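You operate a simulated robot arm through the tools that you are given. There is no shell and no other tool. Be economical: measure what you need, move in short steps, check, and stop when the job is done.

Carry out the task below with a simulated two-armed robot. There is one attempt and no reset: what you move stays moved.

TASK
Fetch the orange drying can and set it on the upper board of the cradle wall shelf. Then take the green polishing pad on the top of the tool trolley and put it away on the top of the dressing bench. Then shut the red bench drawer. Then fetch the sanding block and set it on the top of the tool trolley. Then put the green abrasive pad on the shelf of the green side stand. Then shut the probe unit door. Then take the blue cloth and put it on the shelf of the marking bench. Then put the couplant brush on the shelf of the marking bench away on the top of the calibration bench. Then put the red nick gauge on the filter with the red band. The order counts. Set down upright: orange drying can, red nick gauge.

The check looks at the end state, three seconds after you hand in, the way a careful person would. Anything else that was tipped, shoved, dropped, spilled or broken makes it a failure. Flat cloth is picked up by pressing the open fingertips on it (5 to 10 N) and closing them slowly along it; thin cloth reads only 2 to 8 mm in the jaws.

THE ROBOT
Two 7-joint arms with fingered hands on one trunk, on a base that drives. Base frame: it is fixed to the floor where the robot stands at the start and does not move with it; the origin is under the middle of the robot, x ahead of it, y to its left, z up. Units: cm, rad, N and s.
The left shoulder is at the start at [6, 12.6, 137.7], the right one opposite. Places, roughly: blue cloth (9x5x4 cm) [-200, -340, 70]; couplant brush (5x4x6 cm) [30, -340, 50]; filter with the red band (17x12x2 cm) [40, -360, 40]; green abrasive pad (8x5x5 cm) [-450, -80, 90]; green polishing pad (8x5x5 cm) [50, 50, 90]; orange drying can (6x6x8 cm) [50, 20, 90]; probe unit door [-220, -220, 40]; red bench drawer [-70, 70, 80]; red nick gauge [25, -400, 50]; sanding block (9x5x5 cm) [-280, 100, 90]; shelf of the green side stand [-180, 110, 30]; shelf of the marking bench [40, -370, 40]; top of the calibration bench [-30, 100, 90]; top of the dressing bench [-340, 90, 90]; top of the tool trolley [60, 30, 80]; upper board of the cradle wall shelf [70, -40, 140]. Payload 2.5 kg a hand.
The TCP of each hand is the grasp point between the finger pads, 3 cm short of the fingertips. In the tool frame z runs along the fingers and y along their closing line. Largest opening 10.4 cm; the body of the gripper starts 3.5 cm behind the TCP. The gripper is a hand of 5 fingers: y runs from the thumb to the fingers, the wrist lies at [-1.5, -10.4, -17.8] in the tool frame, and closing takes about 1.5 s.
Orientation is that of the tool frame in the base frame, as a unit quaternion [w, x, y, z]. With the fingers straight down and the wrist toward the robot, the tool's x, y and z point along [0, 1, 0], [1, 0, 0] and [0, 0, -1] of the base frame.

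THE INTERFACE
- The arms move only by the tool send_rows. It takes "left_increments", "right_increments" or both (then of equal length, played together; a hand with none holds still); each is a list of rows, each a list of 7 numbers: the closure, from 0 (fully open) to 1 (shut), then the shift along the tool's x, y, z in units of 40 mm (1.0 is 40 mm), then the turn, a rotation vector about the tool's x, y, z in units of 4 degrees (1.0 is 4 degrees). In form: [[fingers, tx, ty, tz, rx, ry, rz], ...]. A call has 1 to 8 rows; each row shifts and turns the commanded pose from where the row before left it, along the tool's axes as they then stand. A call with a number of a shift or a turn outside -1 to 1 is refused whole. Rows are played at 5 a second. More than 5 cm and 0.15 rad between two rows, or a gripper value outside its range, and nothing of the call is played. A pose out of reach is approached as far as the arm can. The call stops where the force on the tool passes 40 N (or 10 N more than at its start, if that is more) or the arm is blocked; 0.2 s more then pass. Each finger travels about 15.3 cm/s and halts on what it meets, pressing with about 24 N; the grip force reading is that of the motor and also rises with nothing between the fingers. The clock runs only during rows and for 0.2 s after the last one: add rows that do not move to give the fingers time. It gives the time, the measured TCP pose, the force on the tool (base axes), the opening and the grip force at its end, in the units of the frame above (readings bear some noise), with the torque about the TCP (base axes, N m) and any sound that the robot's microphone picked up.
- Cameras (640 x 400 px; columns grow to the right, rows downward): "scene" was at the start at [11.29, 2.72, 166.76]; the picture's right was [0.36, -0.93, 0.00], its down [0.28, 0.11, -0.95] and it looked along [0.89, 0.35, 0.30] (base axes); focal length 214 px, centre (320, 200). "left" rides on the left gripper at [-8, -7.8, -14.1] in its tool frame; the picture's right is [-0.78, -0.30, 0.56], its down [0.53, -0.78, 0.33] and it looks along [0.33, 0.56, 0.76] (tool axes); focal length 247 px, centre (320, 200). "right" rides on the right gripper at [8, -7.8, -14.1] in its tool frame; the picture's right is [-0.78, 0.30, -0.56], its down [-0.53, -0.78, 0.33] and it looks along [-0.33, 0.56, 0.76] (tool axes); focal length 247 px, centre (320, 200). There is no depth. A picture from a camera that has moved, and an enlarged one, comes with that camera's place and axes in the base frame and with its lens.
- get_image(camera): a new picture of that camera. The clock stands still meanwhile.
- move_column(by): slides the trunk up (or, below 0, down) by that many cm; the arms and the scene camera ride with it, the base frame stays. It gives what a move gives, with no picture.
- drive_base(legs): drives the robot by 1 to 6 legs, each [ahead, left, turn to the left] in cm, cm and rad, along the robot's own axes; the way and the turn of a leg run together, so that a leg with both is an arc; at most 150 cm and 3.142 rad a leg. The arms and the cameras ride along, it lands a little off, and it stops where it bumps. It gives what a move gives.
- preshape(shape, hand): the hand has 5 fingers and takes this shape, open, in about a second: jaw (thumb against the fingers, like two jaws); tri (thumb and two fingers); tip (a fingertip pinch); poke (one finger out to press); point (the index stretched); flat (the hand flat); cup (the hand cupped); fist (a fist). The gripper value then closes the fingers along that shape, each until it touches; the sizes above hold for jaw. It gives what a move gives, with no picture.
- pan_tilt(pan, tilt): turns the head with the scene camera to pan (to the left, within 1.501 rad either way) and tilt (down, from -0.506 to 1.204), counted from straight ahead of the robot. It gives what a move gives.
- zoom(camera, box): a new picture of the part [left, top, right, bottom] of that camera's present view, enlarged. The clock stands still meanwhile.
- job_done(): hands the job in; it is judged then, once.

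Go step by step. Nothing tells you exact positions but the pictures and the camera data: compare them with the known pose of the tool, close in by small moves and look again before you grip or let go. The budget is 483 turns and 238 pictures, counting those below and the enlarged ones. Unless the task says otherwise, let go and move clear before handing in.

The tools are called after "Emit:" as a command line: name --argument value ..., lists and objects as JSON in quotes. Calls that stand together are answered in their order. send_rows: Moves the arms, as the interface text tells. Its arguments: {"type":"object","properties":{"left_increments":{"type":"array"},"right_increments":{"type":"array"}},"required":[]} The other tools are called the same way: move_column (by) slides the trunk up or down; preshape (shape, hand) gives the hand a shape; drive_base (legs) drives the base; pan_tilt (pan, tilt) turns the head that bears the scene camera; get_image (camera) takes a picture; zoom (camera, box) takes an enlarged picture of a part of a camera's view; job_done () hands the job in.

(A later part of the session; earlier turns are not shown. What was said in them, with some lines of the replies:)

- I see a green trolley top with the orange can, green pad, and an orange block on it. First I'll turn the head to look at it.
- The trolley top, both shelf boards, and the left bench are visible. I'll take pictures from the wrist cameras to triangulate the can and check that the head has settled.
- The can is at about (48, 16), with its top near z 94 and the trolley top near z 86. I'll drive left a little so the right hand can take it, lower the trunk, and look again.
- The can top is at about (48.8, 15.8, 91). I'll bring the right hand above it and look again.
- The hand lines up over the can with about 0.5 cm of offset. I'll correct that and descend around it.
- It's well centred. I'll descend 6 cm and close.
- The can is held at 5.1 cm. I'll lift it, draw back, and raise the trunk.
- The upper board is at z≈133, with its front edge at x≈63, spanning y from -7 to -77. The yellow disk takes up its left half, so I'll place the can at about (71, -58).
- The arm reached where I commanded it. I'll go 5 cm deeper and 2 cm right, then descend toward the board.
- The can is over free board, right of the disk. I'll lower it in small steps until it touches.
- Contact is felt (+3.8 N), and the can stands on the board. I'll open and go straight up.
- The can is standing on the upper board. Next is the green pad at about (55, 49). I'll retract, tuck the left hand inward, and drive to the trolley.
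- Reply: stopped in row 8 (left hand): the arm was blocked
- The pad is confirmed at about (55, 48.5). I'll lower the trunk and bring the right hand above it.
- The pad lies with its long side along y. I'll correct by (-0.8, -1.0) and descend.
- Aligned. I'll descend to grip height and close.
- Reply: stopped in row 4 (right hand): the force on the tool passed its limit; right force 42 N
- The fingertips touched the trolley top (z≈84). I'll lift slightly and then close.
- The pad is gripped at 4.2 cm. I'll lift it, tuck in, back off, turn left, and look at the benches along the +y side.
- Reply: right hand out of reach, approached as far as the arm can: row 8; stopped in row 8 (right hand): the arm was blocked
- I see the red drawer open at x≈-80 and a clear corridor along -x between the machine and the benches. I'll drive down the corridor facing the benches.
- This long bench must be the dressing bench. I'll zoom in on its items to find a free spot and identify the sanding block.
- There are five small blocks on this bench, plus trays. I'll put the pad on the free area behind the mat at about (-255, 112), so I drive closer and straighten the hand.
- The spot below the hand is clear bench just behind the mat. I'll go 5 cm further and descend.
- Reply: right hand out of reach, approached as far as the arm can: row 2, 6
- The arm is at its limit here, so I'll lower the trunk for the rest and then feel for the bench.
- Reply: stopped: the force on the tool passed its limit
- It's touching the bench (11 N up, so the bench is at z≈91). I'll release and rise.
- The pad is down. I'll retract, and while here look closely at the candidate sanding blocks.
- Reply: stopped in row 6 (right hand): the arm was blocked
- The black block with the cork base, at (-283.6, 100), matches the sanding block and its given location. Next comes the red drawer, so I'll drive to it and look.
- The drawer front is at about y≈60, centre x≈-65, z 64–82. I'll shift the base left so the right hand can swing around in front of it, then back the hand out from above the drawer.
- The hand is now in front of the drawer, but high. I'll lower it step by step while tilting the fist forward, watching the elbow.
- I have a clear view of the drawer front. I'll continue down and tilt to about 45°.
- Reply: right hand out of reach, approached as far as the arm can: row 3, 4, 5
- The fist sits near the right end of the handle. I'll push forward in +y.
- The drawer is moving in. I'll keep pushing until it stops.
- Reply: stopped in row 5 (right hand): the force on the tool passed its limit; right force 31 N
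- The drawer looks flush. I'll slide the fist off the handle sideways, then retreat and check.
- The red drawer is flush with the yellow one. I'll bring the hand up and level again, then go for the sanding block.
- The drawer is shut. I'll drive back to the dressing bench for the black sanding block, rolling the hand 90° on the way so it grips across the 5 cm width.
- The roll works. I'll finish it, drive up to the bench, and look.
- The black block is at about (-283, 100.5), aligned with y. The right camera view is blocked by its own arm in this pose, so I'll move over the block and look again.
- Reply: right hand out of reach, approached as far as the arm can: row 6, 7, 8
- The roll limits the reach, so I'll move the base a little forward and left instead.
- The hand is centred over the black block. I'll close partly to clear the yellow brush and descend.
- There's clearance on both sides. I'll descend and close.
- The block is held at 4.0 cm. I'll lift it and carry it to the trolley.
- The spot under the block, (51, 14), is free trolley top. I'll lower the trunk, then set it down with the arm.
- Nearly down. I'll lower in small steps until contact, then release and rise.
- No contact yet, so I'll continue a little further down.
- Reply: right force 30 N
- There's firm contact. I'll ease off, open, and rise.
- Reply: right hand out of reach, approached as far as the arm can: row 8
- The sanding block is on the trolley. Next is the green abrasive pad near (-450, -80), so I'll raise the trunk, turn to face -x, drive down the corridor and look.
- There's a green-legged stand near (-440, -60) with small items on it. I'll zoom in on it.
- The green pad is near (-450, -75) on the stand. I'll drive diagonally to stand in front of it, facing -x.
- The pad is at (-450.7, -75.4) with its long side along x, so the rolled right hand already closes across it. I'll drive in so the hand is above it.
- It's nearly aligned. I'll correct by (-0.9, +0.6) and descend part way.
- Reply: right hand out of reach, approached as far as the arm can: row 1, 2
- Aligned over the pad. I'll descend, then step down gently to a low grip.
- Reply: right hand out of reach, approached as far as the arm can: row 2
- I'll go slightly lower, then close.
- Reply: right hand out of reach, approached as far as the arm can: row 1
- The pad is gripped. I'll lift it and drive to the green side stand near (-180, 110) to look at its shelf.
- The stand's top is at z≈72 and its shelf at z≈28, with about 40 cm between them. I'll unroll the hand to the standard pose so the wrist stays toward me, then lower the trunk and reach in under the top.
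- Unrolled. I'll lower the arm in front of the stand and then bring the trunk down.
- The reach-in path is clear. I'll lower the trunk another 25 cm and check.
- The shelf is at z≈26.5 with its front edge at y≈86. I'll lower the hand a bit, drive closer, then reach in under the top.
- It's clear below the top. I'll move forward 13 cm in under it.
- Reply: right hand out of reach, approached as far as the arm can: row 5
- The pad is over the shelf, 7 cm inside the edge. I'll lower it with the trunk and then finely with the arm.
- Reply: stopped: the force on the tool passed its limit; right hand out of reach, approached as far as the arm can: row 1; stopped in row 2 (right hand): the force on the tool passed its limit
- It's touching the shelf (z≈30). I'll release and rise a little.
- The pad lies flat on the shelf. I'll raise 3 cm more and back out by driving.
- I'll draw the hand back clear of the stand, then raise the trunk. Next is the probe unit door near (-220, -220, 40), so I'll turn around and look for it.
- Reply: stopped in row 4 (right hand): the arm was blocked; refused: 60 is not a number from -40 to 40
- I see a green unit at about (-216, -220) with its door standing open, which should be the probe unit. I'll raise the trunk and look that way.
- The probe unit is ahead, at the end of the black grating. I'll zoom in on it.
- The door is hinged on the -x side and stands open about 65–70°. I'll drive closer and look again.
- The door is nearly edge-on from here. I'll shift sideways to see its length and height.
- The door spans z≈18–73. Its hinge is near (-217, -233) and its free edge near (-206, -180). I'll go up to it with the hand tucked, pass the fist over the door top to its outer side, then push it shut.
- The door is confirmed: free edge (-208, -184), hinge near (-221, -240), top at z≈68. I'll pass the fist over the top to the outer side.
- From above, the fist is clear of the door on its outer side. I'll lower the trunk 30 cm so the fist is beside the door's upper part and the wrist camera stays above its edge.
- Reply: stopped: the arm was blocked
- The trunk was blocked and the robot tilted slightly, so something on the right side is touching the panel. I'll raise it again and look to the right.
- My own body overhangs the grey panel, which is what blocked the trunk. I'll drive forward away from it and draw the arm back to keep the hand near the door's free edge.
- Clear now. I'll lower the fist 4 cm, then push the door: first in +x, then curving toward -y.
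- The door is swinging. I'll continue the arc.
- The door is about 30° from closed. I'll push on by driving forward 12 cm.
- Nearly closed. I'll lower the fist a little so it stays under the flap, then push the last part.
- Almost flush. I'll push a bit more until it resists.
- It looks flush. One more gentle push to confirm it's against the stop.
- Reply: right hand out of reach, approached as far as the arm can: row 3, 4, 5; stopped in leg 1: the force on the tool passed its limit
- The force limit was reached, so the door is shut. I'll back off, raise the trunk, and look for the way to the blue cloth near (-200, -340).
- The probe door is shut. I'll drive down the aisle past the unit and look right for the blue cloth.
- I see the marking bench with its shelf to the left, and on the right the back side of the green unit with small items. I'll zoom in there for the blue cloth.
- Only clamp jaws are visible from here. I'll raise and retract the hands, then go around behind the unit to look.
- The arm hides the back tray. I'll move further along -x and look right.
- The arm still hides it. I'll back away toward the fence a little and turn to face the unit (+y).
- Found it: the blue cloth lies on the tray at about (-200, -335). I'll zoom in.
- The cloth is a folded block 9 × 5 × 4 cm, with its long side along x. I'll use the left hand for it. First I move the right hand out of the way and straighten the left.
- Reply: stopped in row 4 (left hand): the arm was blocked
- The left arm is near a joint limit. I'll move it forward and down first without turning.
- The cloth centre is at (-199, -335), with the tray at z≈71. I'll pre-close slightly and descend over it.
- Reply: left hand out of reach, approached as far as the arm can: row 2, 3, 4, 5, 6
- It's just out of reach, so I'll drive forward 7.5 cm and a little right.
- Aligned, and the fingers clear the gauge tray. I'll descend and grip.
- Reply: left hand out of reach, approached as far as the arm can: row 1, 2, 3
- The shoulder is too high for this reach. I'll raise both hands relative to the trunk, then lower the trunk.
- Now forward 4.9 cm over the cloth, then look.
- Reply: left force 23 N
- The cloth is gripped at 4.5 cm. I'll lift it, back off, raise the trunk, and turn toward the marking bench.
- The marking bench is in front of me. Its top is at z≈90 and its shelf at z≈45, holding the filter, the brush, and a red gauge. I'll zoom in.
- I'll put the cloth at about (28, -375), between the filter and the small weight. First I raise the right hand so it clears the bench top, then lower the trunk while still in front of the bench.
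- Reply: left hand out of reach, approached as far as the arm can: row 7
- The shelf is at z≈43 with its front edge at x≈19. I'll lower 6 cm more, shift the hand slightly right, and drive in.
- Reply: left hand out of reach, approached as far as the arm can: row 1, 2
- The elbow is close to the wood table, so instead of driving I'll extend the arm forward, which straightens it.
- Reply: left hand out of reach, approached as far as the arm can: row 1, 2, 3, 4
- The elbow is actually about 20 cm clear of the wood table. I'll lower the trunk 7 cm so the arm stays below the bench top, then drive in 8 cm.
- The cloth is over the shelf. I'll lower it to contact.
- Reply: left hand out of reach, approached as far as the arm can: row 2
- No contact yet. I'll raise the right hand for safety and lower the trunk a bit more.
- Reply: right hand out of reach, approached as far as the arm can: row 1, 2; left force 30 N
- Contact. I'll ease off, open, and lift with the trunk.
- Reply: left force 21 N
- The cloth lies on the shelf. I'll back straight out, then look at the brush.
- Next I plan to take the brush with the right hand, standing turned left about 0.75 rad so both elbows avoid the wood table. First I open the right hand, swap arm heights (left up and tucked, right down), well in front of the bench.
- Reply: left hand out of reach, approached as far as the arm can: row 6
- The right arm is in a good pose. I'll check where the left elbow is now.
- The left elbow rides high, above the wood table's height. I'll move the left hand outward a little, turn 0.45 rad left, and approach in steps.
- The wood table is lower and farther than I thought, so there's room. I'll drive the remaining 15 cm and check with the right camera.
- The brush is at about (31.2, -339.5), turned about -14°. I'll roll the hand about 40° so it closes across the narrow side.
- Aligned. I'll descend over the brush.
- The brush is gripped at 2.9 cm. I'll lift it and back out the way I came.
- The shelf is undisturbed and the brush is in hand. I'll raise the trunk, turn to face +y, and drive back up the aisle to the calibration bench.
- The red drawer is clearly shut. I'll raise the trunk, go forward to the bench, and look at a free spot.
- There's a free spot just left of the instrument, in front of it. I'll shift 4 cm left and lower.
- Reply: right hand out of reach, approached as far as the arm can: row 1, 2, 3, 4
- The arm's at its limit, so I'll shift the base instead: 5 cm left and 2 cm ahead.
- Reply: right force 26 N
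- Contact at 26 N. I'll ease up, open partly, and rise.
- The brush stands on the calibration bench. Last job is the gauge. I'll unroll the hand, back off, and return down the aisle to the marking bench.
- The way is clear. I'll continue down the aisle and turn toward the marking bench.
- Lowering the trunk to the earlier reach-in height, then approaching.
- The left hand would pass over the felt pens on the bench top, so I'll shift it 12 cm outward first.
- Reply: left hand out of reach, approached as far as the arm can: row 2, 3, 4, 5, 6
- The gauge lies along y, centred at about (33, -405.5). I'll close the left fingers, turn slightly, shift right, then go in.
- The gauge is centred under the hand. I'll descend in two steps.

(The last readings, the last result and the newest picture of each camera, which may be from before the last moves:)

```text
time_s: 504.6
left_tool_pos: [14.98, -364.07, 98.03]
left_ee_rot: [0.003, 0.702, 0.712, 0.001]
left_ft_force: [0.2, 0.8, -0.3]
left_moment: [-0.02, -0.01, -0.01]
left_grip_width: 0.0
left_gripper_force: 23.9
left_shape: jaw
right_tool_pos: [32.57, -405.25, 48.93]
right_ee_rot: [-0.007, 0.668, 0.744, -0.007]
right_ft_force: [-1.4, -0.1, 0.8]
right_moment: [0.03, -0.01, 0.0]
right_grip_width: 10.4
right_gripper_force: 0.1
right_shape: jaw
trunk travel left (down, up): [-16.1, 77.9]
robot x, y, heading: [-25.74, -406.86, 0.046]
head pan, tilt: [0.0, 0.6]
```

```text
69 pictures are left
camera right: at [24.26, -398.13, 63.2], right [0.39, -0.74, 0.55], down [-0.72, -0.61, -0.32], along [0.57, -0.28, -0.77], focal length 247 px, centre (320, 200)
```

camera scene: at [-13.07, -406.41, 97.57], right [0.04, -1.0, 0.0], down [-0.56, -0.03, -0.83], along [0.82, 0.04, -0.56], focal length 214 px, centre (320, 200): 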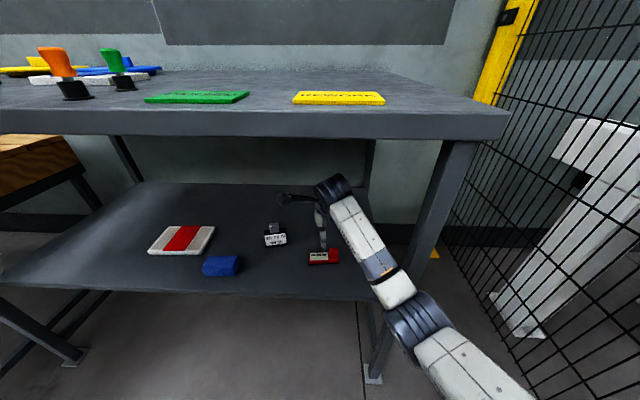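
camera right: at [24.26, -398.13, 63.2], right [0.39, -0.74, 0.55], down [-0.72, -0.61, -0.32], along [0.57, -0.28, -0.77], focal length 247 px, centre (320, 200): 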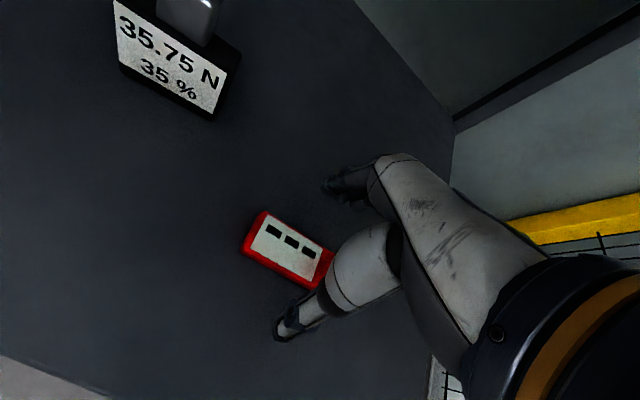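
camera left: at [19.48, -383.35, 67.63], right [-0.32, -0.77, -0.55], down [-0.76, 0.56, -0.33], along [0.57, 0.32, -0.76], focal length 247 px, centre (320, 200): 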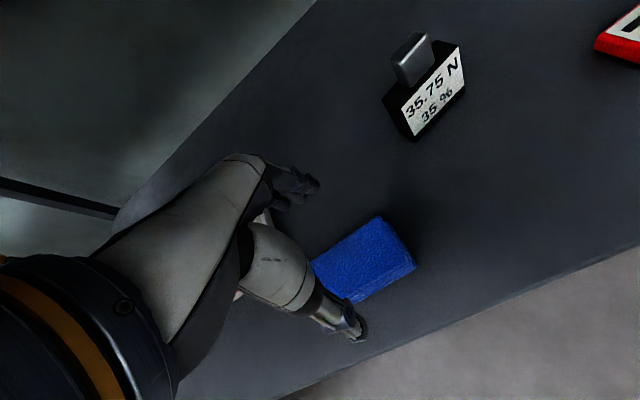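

Emit:
send_rows --right_increments '[[0, 0, 0, 0.4, 0, 0, 0], [0, 0, 0, 0.25, 0, 0, 0], [0, 0, 0, 0, 0, 0, 0]]'

Emit:
zoom --camera "right" --box '[220, 160, 420, 340]'

```text
time_s: 505.4
left_tool_pos: [14.87, -364.08, 98.37]
left_ee_rot: [0.003, 0.702, 0.712, 0.002]
left_ft_force: [-0.6, -0.1, 0.0]
left_moment: [-0.04, 0.04, -0.04]
left_grip_width: 0.0
left_gripper_force: 24.3
left_shape: jaw
right_tool_pos: [32.59, -405.17, 46.96]
right_ee_rot: [-0.001, 0.668, 0.744, -0.002]
right_ft_force: [-3.3, -1.2, 17.1]
right_moment: [-0.08, -1.01, -0.12]
right_grip_width: 10.19
right_gripper_force: 0.0
right_shape: jaw
trunk travel left (down, up): [-16.1, 77.9]
robot x, y, heading: [-25.98, -406.58, 0.046]
head pan, tilt: [0.0, 0.6]
```

```text
2.22 times, centred on (320, 250) of right
camera zoom: at [24.13, -398.2, 61.07], right [0.38, -0.74, 0.55], down [-0.72, -0.61, -0.33], along [0.58, -0.27, -0.76], focal length 549 px, centre (320, 89)
```

zoom: 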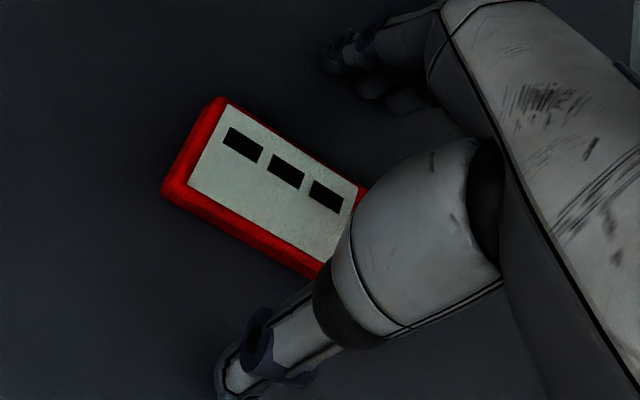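

The fingertips touched the shelf. I'll ease up 3 mm and close slowly.

Emit:
send_rows --right_increments '[[0, 0, 0, -0.08, 0, 0, 0], [0.3, 0, 0, 0, 0, 0, 0], [0.5, 0, 0, 0, 0, 0, 0], [0.65, 0, 0, 0, 0, 0, 0], [0.8, 0, 0, 0, 0, 0, 0], [1, 0, 0, 0, 0, 0, 0], [1, 0, 0, 0, 0, 0, 0], [1, 0, 0, 0, 0, 0, 0]]'

Emit:
zoom --camera "right" --box '[220, 160, 420, 340]'

```text
time_s: 507.2
left_tool_pos: [14.78, -364.1, 98.23]
left_ee_rot: [0.003, 0.702, 0.712, 0.001]
left_ft_force: [0.2, -1.2, -0.3]
left_moment: [-0.03, -0.01, -0.02]
left_grip_width: 0.01
left_gripper_force: 23.8
left_shape: jaw
right_tool_pos: [32.45, -405.24, 47.17]
right_ee_rot: [-0.004, 0.668, 0.744, -0.004]
right_ft_force: [1.7, 2.4, 15.8]
right_moment: [0.11, -0.48, 0.02]
right_grip_width: 3.33
right_gripper_force: 23.9
right_shape: jaw
trunk travel left (down, up): [-16.1, 77.9]
robot x, y, heading: [-25.56, -407.05, 0.047]
head pan, tilt: [0.0, 0.6]
```

```text
2.22 times, centred on (320, 250) of right
camera zoom: at [24.12, -398.12, 61.22], right [0.38, -0.74, 0.55], down [-0.72, -0.61, -0.32], along [0.58, -0.27, -0.77], focal length 549 px, centre (320, 89)
```

zoom: 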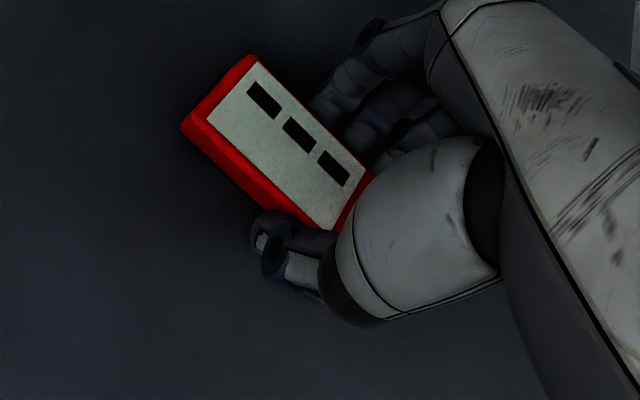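

It's gripped at 3.3 cm, though the gauge yawed a little in the hand. I'll lift and check that it hangs level.

Emit:
send_rows --right_increments '[[1, 0, 0, -0.4, 0, 0, 0], [1, 0, 0, -0.7, 0, 0, 0], [1, 0, 0, -0.9, 0, 0, 0], [1, 0, 0, -0.4, 0, 0, 0]]'

Emit:
get_image --camera "right"

Emit:
zoom --camera "scene" --box '[240, 150, 400, 300]'

```text
time_s: 508.2
left_tool_pos: [15.01, -364.12, 98.12]
left_ee_rot: [0.002, 0.702, 0.712, 0.002]
left_ft_force: [0.0, -0.4, 0.3]
left_moment: [-0.02, 0.01, 0.04]
left_grip_width: 0.0
left_gripper_force: 24.0
left_shape: jaw
right_tool_pos: [32.57, -405.15, 56.28]
right_ee_rot: [-0.005, 0.668, 0.744, -0.008]
right_ft_force: [-0.1, 0.6, -2.0]
right_moment: [0.0, 0.05, -0.01]
right_grip_width: 3.27
right_gripper_force: 24.3
right_shape: jaw
trunk travel left (down, up): [-16.1, 77.9]
robot x, y, heading: [-26.07, -406.97, 0.045]
head pan, tilt: [0.0, 0.6]
```

```text
66 pictures are left
camera right: at [24.34, -398.04, 70.56], right [0.39, -0.74, 0.55], down [-0.72, -0.61, -0.32], along [0.57, -0.28, -0.77], focal length 247 px, centre (320, 200)
```

right: 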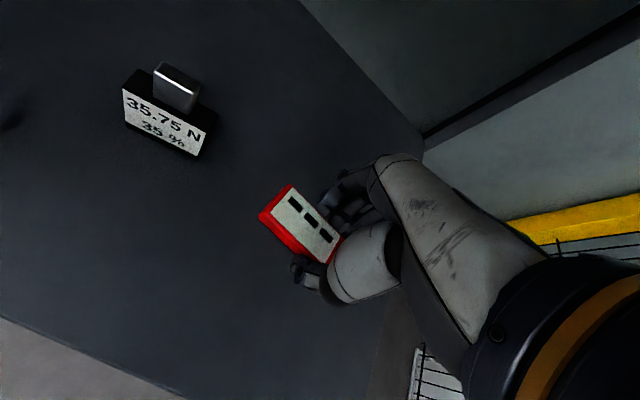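

```text
2.67 times, centred on (320, 225) of scene
camera zoom: at [-13.06, -406.41, 97.56], right [0.04, -1.0, 0.0], down [-0.56, -0.03, -0.82], along [0.82, 0.04, -0.57], focal length 572 px, centre (320, 133)
```

zoom: 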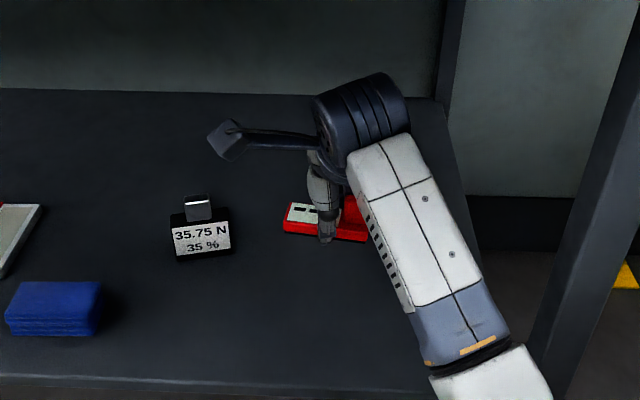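

The gauge is held level. I'll back out, turn to 0.45 rad as before, and approach the filter centred at (38.5, -356).

Emit:
drive_base --legs '[[-45, 0, 0], [0, 0, 0.405], [46, 1, 0]]'

Emit:
get_image --camera "scene"

Emit:
get_image --camera "right"

```text
time_s: 514.5
left_tool_pos: [-10.32, -332.17, 98.22]
left_ee_rot: [0.002, 0.538, 0.843, 0.002]
left_ft_force: [0.3, -0.3, -0.1]
left_moment: [0.0, 0.02, 0.02]
left_grip_width: 0.01
left_gripper_force: 24.3
left_shape: jaw
right_tool_pos: [22.4, -362.37, 56.4]
right_ee_rot: [-0.005, 0.5, 0.866, -0.007]
right_ft_force: [-0.1, 0.0, -1.4]
right_moment: [0.02, -0.04, 0.03]
right_grip_width: 3.22
right_gripper_force: 24.0
right_shape: jaw
trunk travel left (down, up): [-16.1, 77.9]
robot x, y, heading: [-30.19, -387.85, 0.462]
head pan, tilt: [0.0, 0.6]
```

```text
64 pictures are left
camera scene: at [-18.82, -382.13, 97.56], right [0.45, -0.89, 0.0], down [-0.51, -0.25, -0.83], along [0.74, 0.37, -0.56], focal length 214 px, centre (320, 200)
```

scene: 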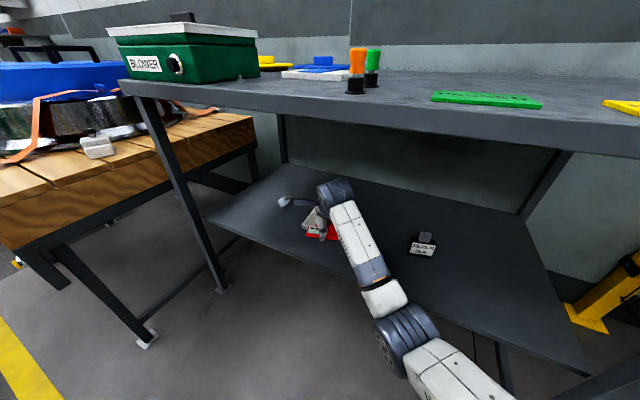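

```text
63 pictures are left
camera right: at [11.99, -359.31, 70.57], right [0.65, -0.52, 0.55], down [-0.41, -0.85, -0.32], along [0.64, -0.02, -0.77], focal length 247 px, centre (320, 200)
```

right: 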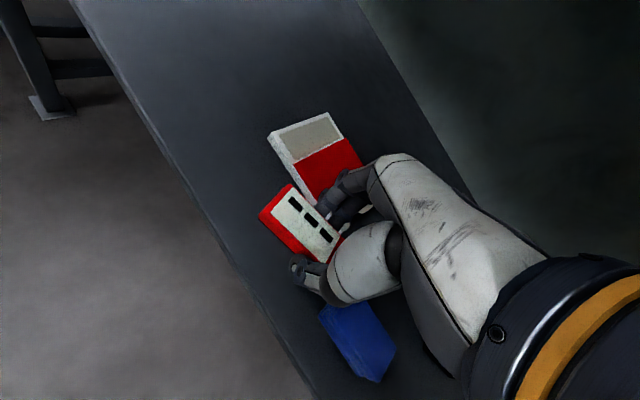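

The red band's centre is at (39.5, -356.5). I'll drive the remaining 16 cm.

Emit:
drive_base --legs '[[16, -2, 0]]'

Emit:
get_image --camera "right"

Emit:
get_image --camera "scene"

```text
time_s: 516.0
left_tool_pos: [5.02, -326.63, 98.09]
left_ee_rot: [0.002, 0.538, 0.843, 0.001]
left_ft_force: [-0.3, 0.4, 1.0]
left_moment: [0.02, 0.0, 0.01]
left_grip_width: 0.01
left_gripper_force: 23.9
left_shape: jaw
right_tool_pos: [37.78, -356.95, 56.44]
right_ee_rot: [-0.004, 0.5, 0.866, -0.007]
right_ft_force: [0.3, 0.7, -2.0]
right_moment: [-0.01, 0.04, -0.01]
right_grip_width: 3.2
right_gripper_force: 24.1
right_shape: jaw
trunk travel left (down, up): [-16.1, 77.9]
robot x, y, heading: [-15.01, -382.34, 0.465]
head pan, tilt: [0.0, 0.6]
```

```text
62 pictures are left
camera right: at [27.37, -353.85, 70.58], right [0.65, -0.52, 0.55], down [-0.41, -0.85, -0.32], along [0.64, -0.02, -0.77], focal length 247 px, centre (320, 200)
```

right: 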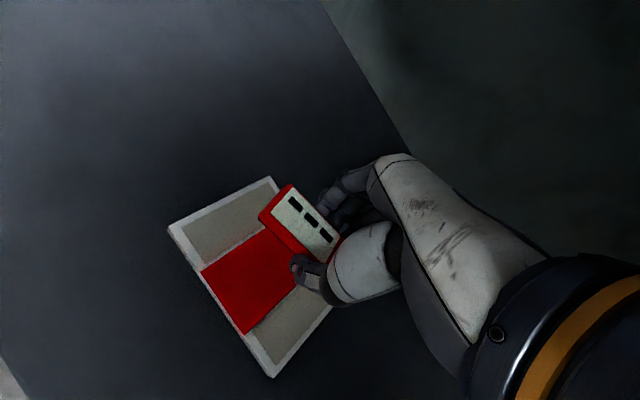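

```text
61 pictures are left
camera scene: at [-3.43, -376.67, 97.56], right [0.45, -0.89, 0.0], down [-0.51, -0.25, -0.83], along [0.74, 0.37, -0.56], focal length 214 px, centre (320, 200)
```

scene: 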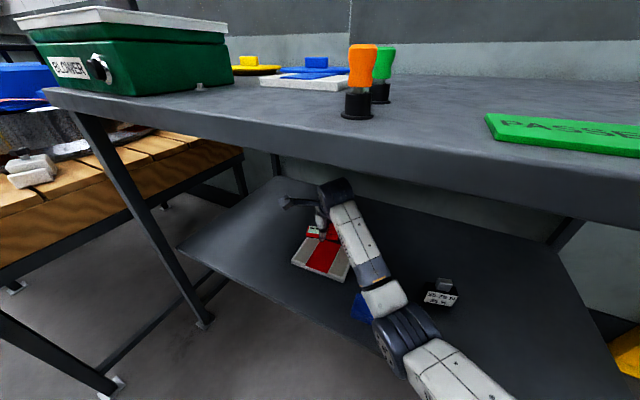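

The filter's centre is about 1.3 cm nearer than the hand. I'll correct and lower.

Emit:
send_rows --right_increments '[[1, 0, -0.33, 0, 0, 0, 0], [1, 0, 0, 0.7, 0, 0, 0], [1, 0, 0, 0.6, 0, 0, 0]]'

Emit:
get_image --camera "right"

Emit:
zoom --camera "scene" --box '[240, 160, 420, 320]'

```text
time_s: 516.8
left_tool_pos: [5.08, -326.68, 98.17]
left_ee_rot: [0.003, 0.539, 0.842, 0.003]
left_ft_force: [0.6, -0.1, 0.2]
left_moment: [-0.01, -0.02, 0.01]
left_grip_width: 0.02
left_gripper_force: 24.0
left_shape: jaw
right_tool_pos: [36.59, -357.69, 51.11]
right_ee_rot: [-0.004, 0.5, 0.866, -0.008]
right_ft_force: [0.0, -0.6, -0.1]
right_moment: [0.0, 0.06, -0.03]
right_grip_width: 3.24
right_gripper_force: 23.5
right_shape: jaw
trunk travel left (down, up): [-16.1, 77.9]
robot x, y, heading: [-14.82, -382.4, 0.458]
head pan, tilt: [0.0, 0.6]
```

```text
60 pictures are left
camera right: at [26.13, -354.58, 65.28], right [0.65, -0.52, 0.55], down [-0.41, -0.85, -0.32], along [0.64, -0.02, -0.77], focal length 247 px, centre (320, 200)
```

right: 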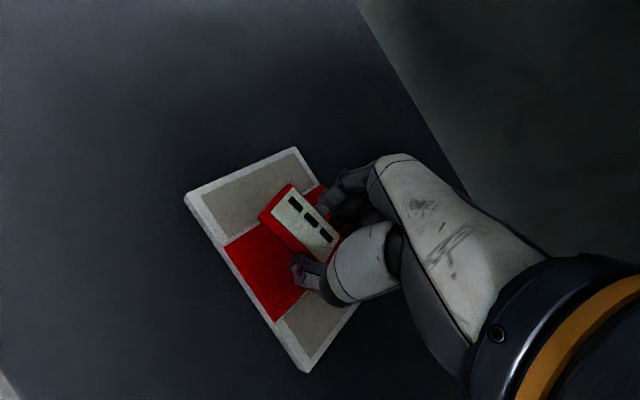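

```text
2.50 times, centred on (330, 240) of scene
camera zoom: at [-3.43, -376.67, 97.57], right [0.45, -0.89, 0.0], down [-0.51, -0.25, -0.83], along [0.74, 0.37, -0.56], focal length 536 px, centre (295, 100)
```

zoom: 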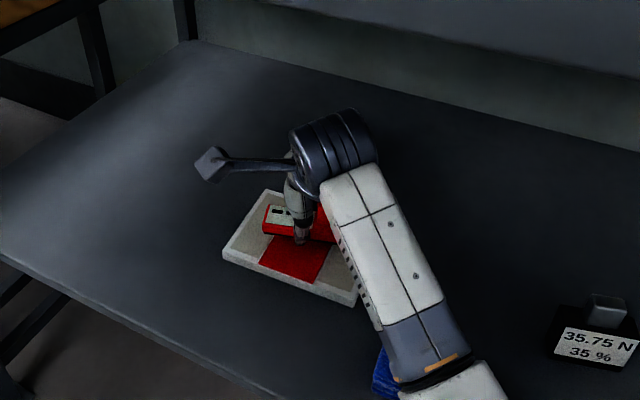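

Centred on the band. I'll lower gently to contact.

Emit:
send_rows --right_increments '[[1, 0, 0, 0.25, 0, 0, 0], [1, 0, 0, 0.1, 0, 0, 0], [1, 0, 0, 0.07, 0, 0, 0]]'

```text
time_s: 517.5
left_tool_pos: [5.04, -326.72, 98.24]
left_ee_rot: [0.002, 0.538, 0.843, 0.002]
left_ft_force: [-0.2, 0.2, -0.4]
left_moment: [-0.01, -0.04, -0.02]
left_grip_width: 0.0
left_gripper_force: 24.0
left_shape: jaw
right_tool_pos: [36.5, -357.67, 49.48]
right_ee_rot: [-0.005, 0.5, 0.866, -0.008]
right_ft_force: [0.1, -0.3, -1.6]
right_moment: [-0.02, 0.04, -0.01]
right_grip_width: 3.22
right_gripper_force: 23.8
right_shape: jaw
trunk travel left (down, up): [-16.1, 77.9]
robot x, y, heading: [-14.99, -382.3, 0.462]
head pan, tilt: [0.0, 0.6]
```

Emit:
send_rows --right_increments '[[1, 0, 0, 0.06, 0, 0, 0], [1, 0, 0, 0.06, 0, 0, 0], [1, 0, 0, 0, 0, 0, 0]]'

```text
time_s: 518.4
left_tool_pos: [5.09, -326.66, 98.22]
left_ee_rot: [0.003, 0.538, 0.843, 0.002]
left_ft_force: [-0.5, -0.2, 0.3]
left_moment: [-0.02, 0.02, 0.03]
left_grip_width: 0.01
left_gripper_force: 24.1
left_shape: jaw
right_tool_pos: [36.62, -357.78, 49.07]
right_ee_rot: [-0.003, 0.499, 0.866, -0.006]
right_ft_force: [-0.1, -1.2, 2.3]
right_moment: [0.01, -0.05, -0.01]
right_grip_width: 3.2
right_gripper_force: 24.1
right_shape: jaw
trunk travel left (down, up): [-16.1, 77.9]
robot x, y, heading: [-14.64, -382.15, 0.46]
head pan, tilt: [0.0, 0.6]
```

It has just made contact. A hair more, then I'll open slowly and rise.

Emit:
send_rows --right_increments '[[1, 0, 0, 0.04, 0, 0, 0], [0.9, 0, 0, 0, 0, 0, 0], [0.75, 0, 0, 0, 0, 0, 0], [0.6, 0, 0, 0, 0, 0, 0], [0.45, 0, 0, 0, 0, 0, 0], [0.3, 0, 0, 0, 0, 0, 0], [0.3, 0, 0, 0, 0, 0, 0]]'

Emit:
get_image --camera "right"

```text
time_s: 520.0
left_tool_pos: [4.98, -326.64, 98.19]
left_ee_rot: [0.002, 0.539, 0.842, 0.003]
left_ft_force: [0.5, -0.3, -0.1]
left_moment: [0.02, 0.01, 0.04]
left_grip_width: 0.01
left_gripper_force: 23.7
left_shape: jaw
right_tool_pos: [36.57, -357.74, 48.95]
right_ee_rot: [-0.003, 0.499, 0.866, -0.007]
right_ft_force: [-2.4, -0.5, 9.6]
right_moment: [0.21, -0.25, -0.01]
right_grip_width: 7.03
right_gripper_force: 0.1
right_shape: jaw
trunk travel left (down, up): [-16.1, 77.9]
robot x, y, heading: [-15.0, -382.34, 0.461]
head pan, tilt: [0.0, 0.6]
```

```text
58 pictures are left
camera right: at [26.08, -354.6, 63.17], right [0.65, -0.52, 0.55], down [-0.41, -0.85, -0.32], along [0.64, -0.02, -0.77], focal length 247 px, centre (320, 200)
```

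right: 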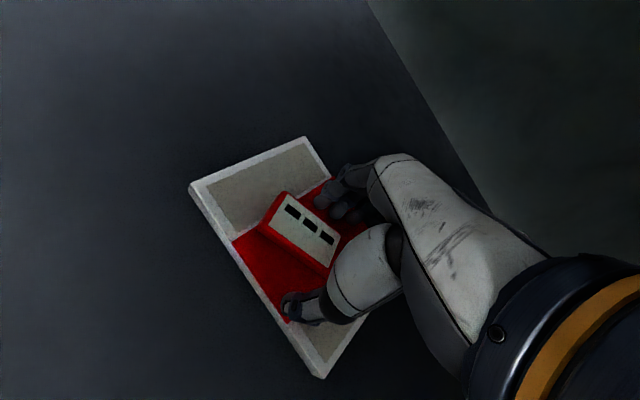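

Released. I'll rise straight up.

Emit:
send_rows --right_increments '[[0.3, 0, 0, -0.3, 0, 0, 0], [0.3, 0, 0, -0.6, 0, 0, 0], [0.3, 0, 0, -0.7, 0, 0, 0], [0.3, 0, 0, -0.5, 0, 0, 0]]'

Emit:
get_image --camera "right"

```text
time_s: 521.0
left_tool_pos: [5.03, -326.64, 98.12]
left_ee_rot: [0.002, 0.539, 0.842, 0.002]
left_ft_force: [-0.2, 0.1, -0.6]
left_moment: [-0.04, -0.01, 0.01]
left_grip_width: 0.0
left_gripper_force: 24.1
left_shape: jaw
right_tool_pos: [36.72, -357.7, 57.33]
right_ee_rot: [-0.005, 0.499, 0.866, -0.008]
right_ft_force: [0.7, -0.2, 0.9]
right_moment: [0.03, -0.01, -0.01]
right_grip_width: 7.26
right_gripper_force: 0.1
right_shape: jaw
trunk travel left (down, up): [-16.1, 77.9]
robot x, y, heading: [-15.06, -382.3, 0.465]
head pan, tilt: [0.0, 0.6]
```

```text
57 pictures are left
camera right: at [26.22, -354.57, 71.55], right [0.65, -0.52, 0.55], down [-0.41, -0.86, -0.32], along [0.64, -0.02, -0.77], focal length 247 px, centre (320, 200)
```

right: 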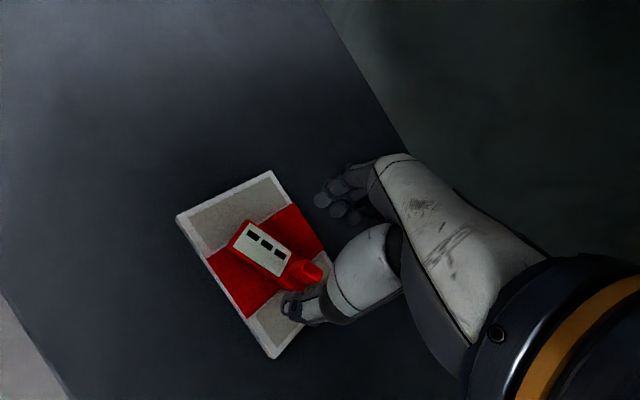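

The gauge stands upright on the red band. I'll back out and take a final look.

Emit:
drive_base --legs '[[-55, 0, 0]]'

Emit:
zoom --camera "scene" --box '[160, 100, 480, 300]'

```text
time_s: 524.2
left_tool_pos: [-45.44, -351.67, 98.15]
left_ee_rot: [0.002, 0.534, 0.846, 0.002]
left_ft_force: [-0.1, -0.4, 0.2]
left_moment: [0.01, -0.01, -0.01]
left_grip_width: 0.0
left_gripper_force: 23.8
left_shape: jaw
right_tool_pos: [-13.35, -382.26, 57.27]
right_ee_rot: [-0.004, 0.495, 0.869, -0.008]
right_ft_force: [0.2, -0.2, 0.0]
right_moment: [-0.02, -0.01, 0.01]
right_grip_width: 7.27
right_gripper_force: 0.0
right_shape: jaw
trunk travel left (down, up): [-16.1, 77.9]
robot x, y, heading: [-64.57, -407.62, 0.473]
head pan, tilt: [0.0, 0.6]
```

```text
2.00 times, centred on (320, 200) of scene
camera zoom: at [-53.28, -401.77, 97.56], right [0.46, -0.89, 0.0], down [-0.5, -0.26, -0.83], along [0.73, 0.38, -0.56], focal length 429 px, centre (320, 200)
```

zoom: 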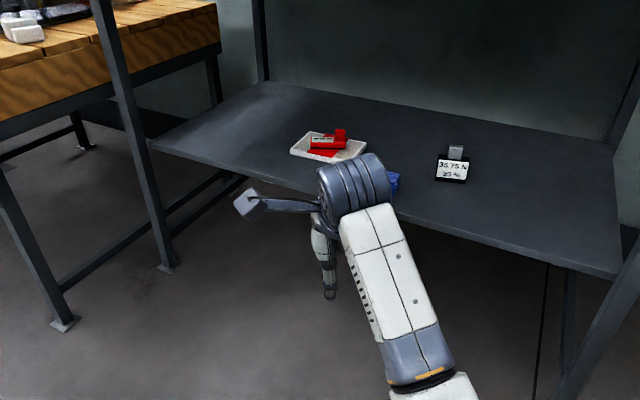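

All nine steps look done, the held items are released, and both hands are clear, so I'm handing in.

Emit:
job_done

```text
The job is handed in.
```

I carried out all nine steps in order and handed the job in. The result of the check isn't known yet.

- **Sanding block:** I took the black block with the cork base from the dressing bench. No label named it, so I picked it by its location and look.
- **Probe unit:** while I was moving up to its door, my body leaned on the grey panel next to it for a moment and I backed off. I saw nothing move, but I didn't check the panel closely afterwards.
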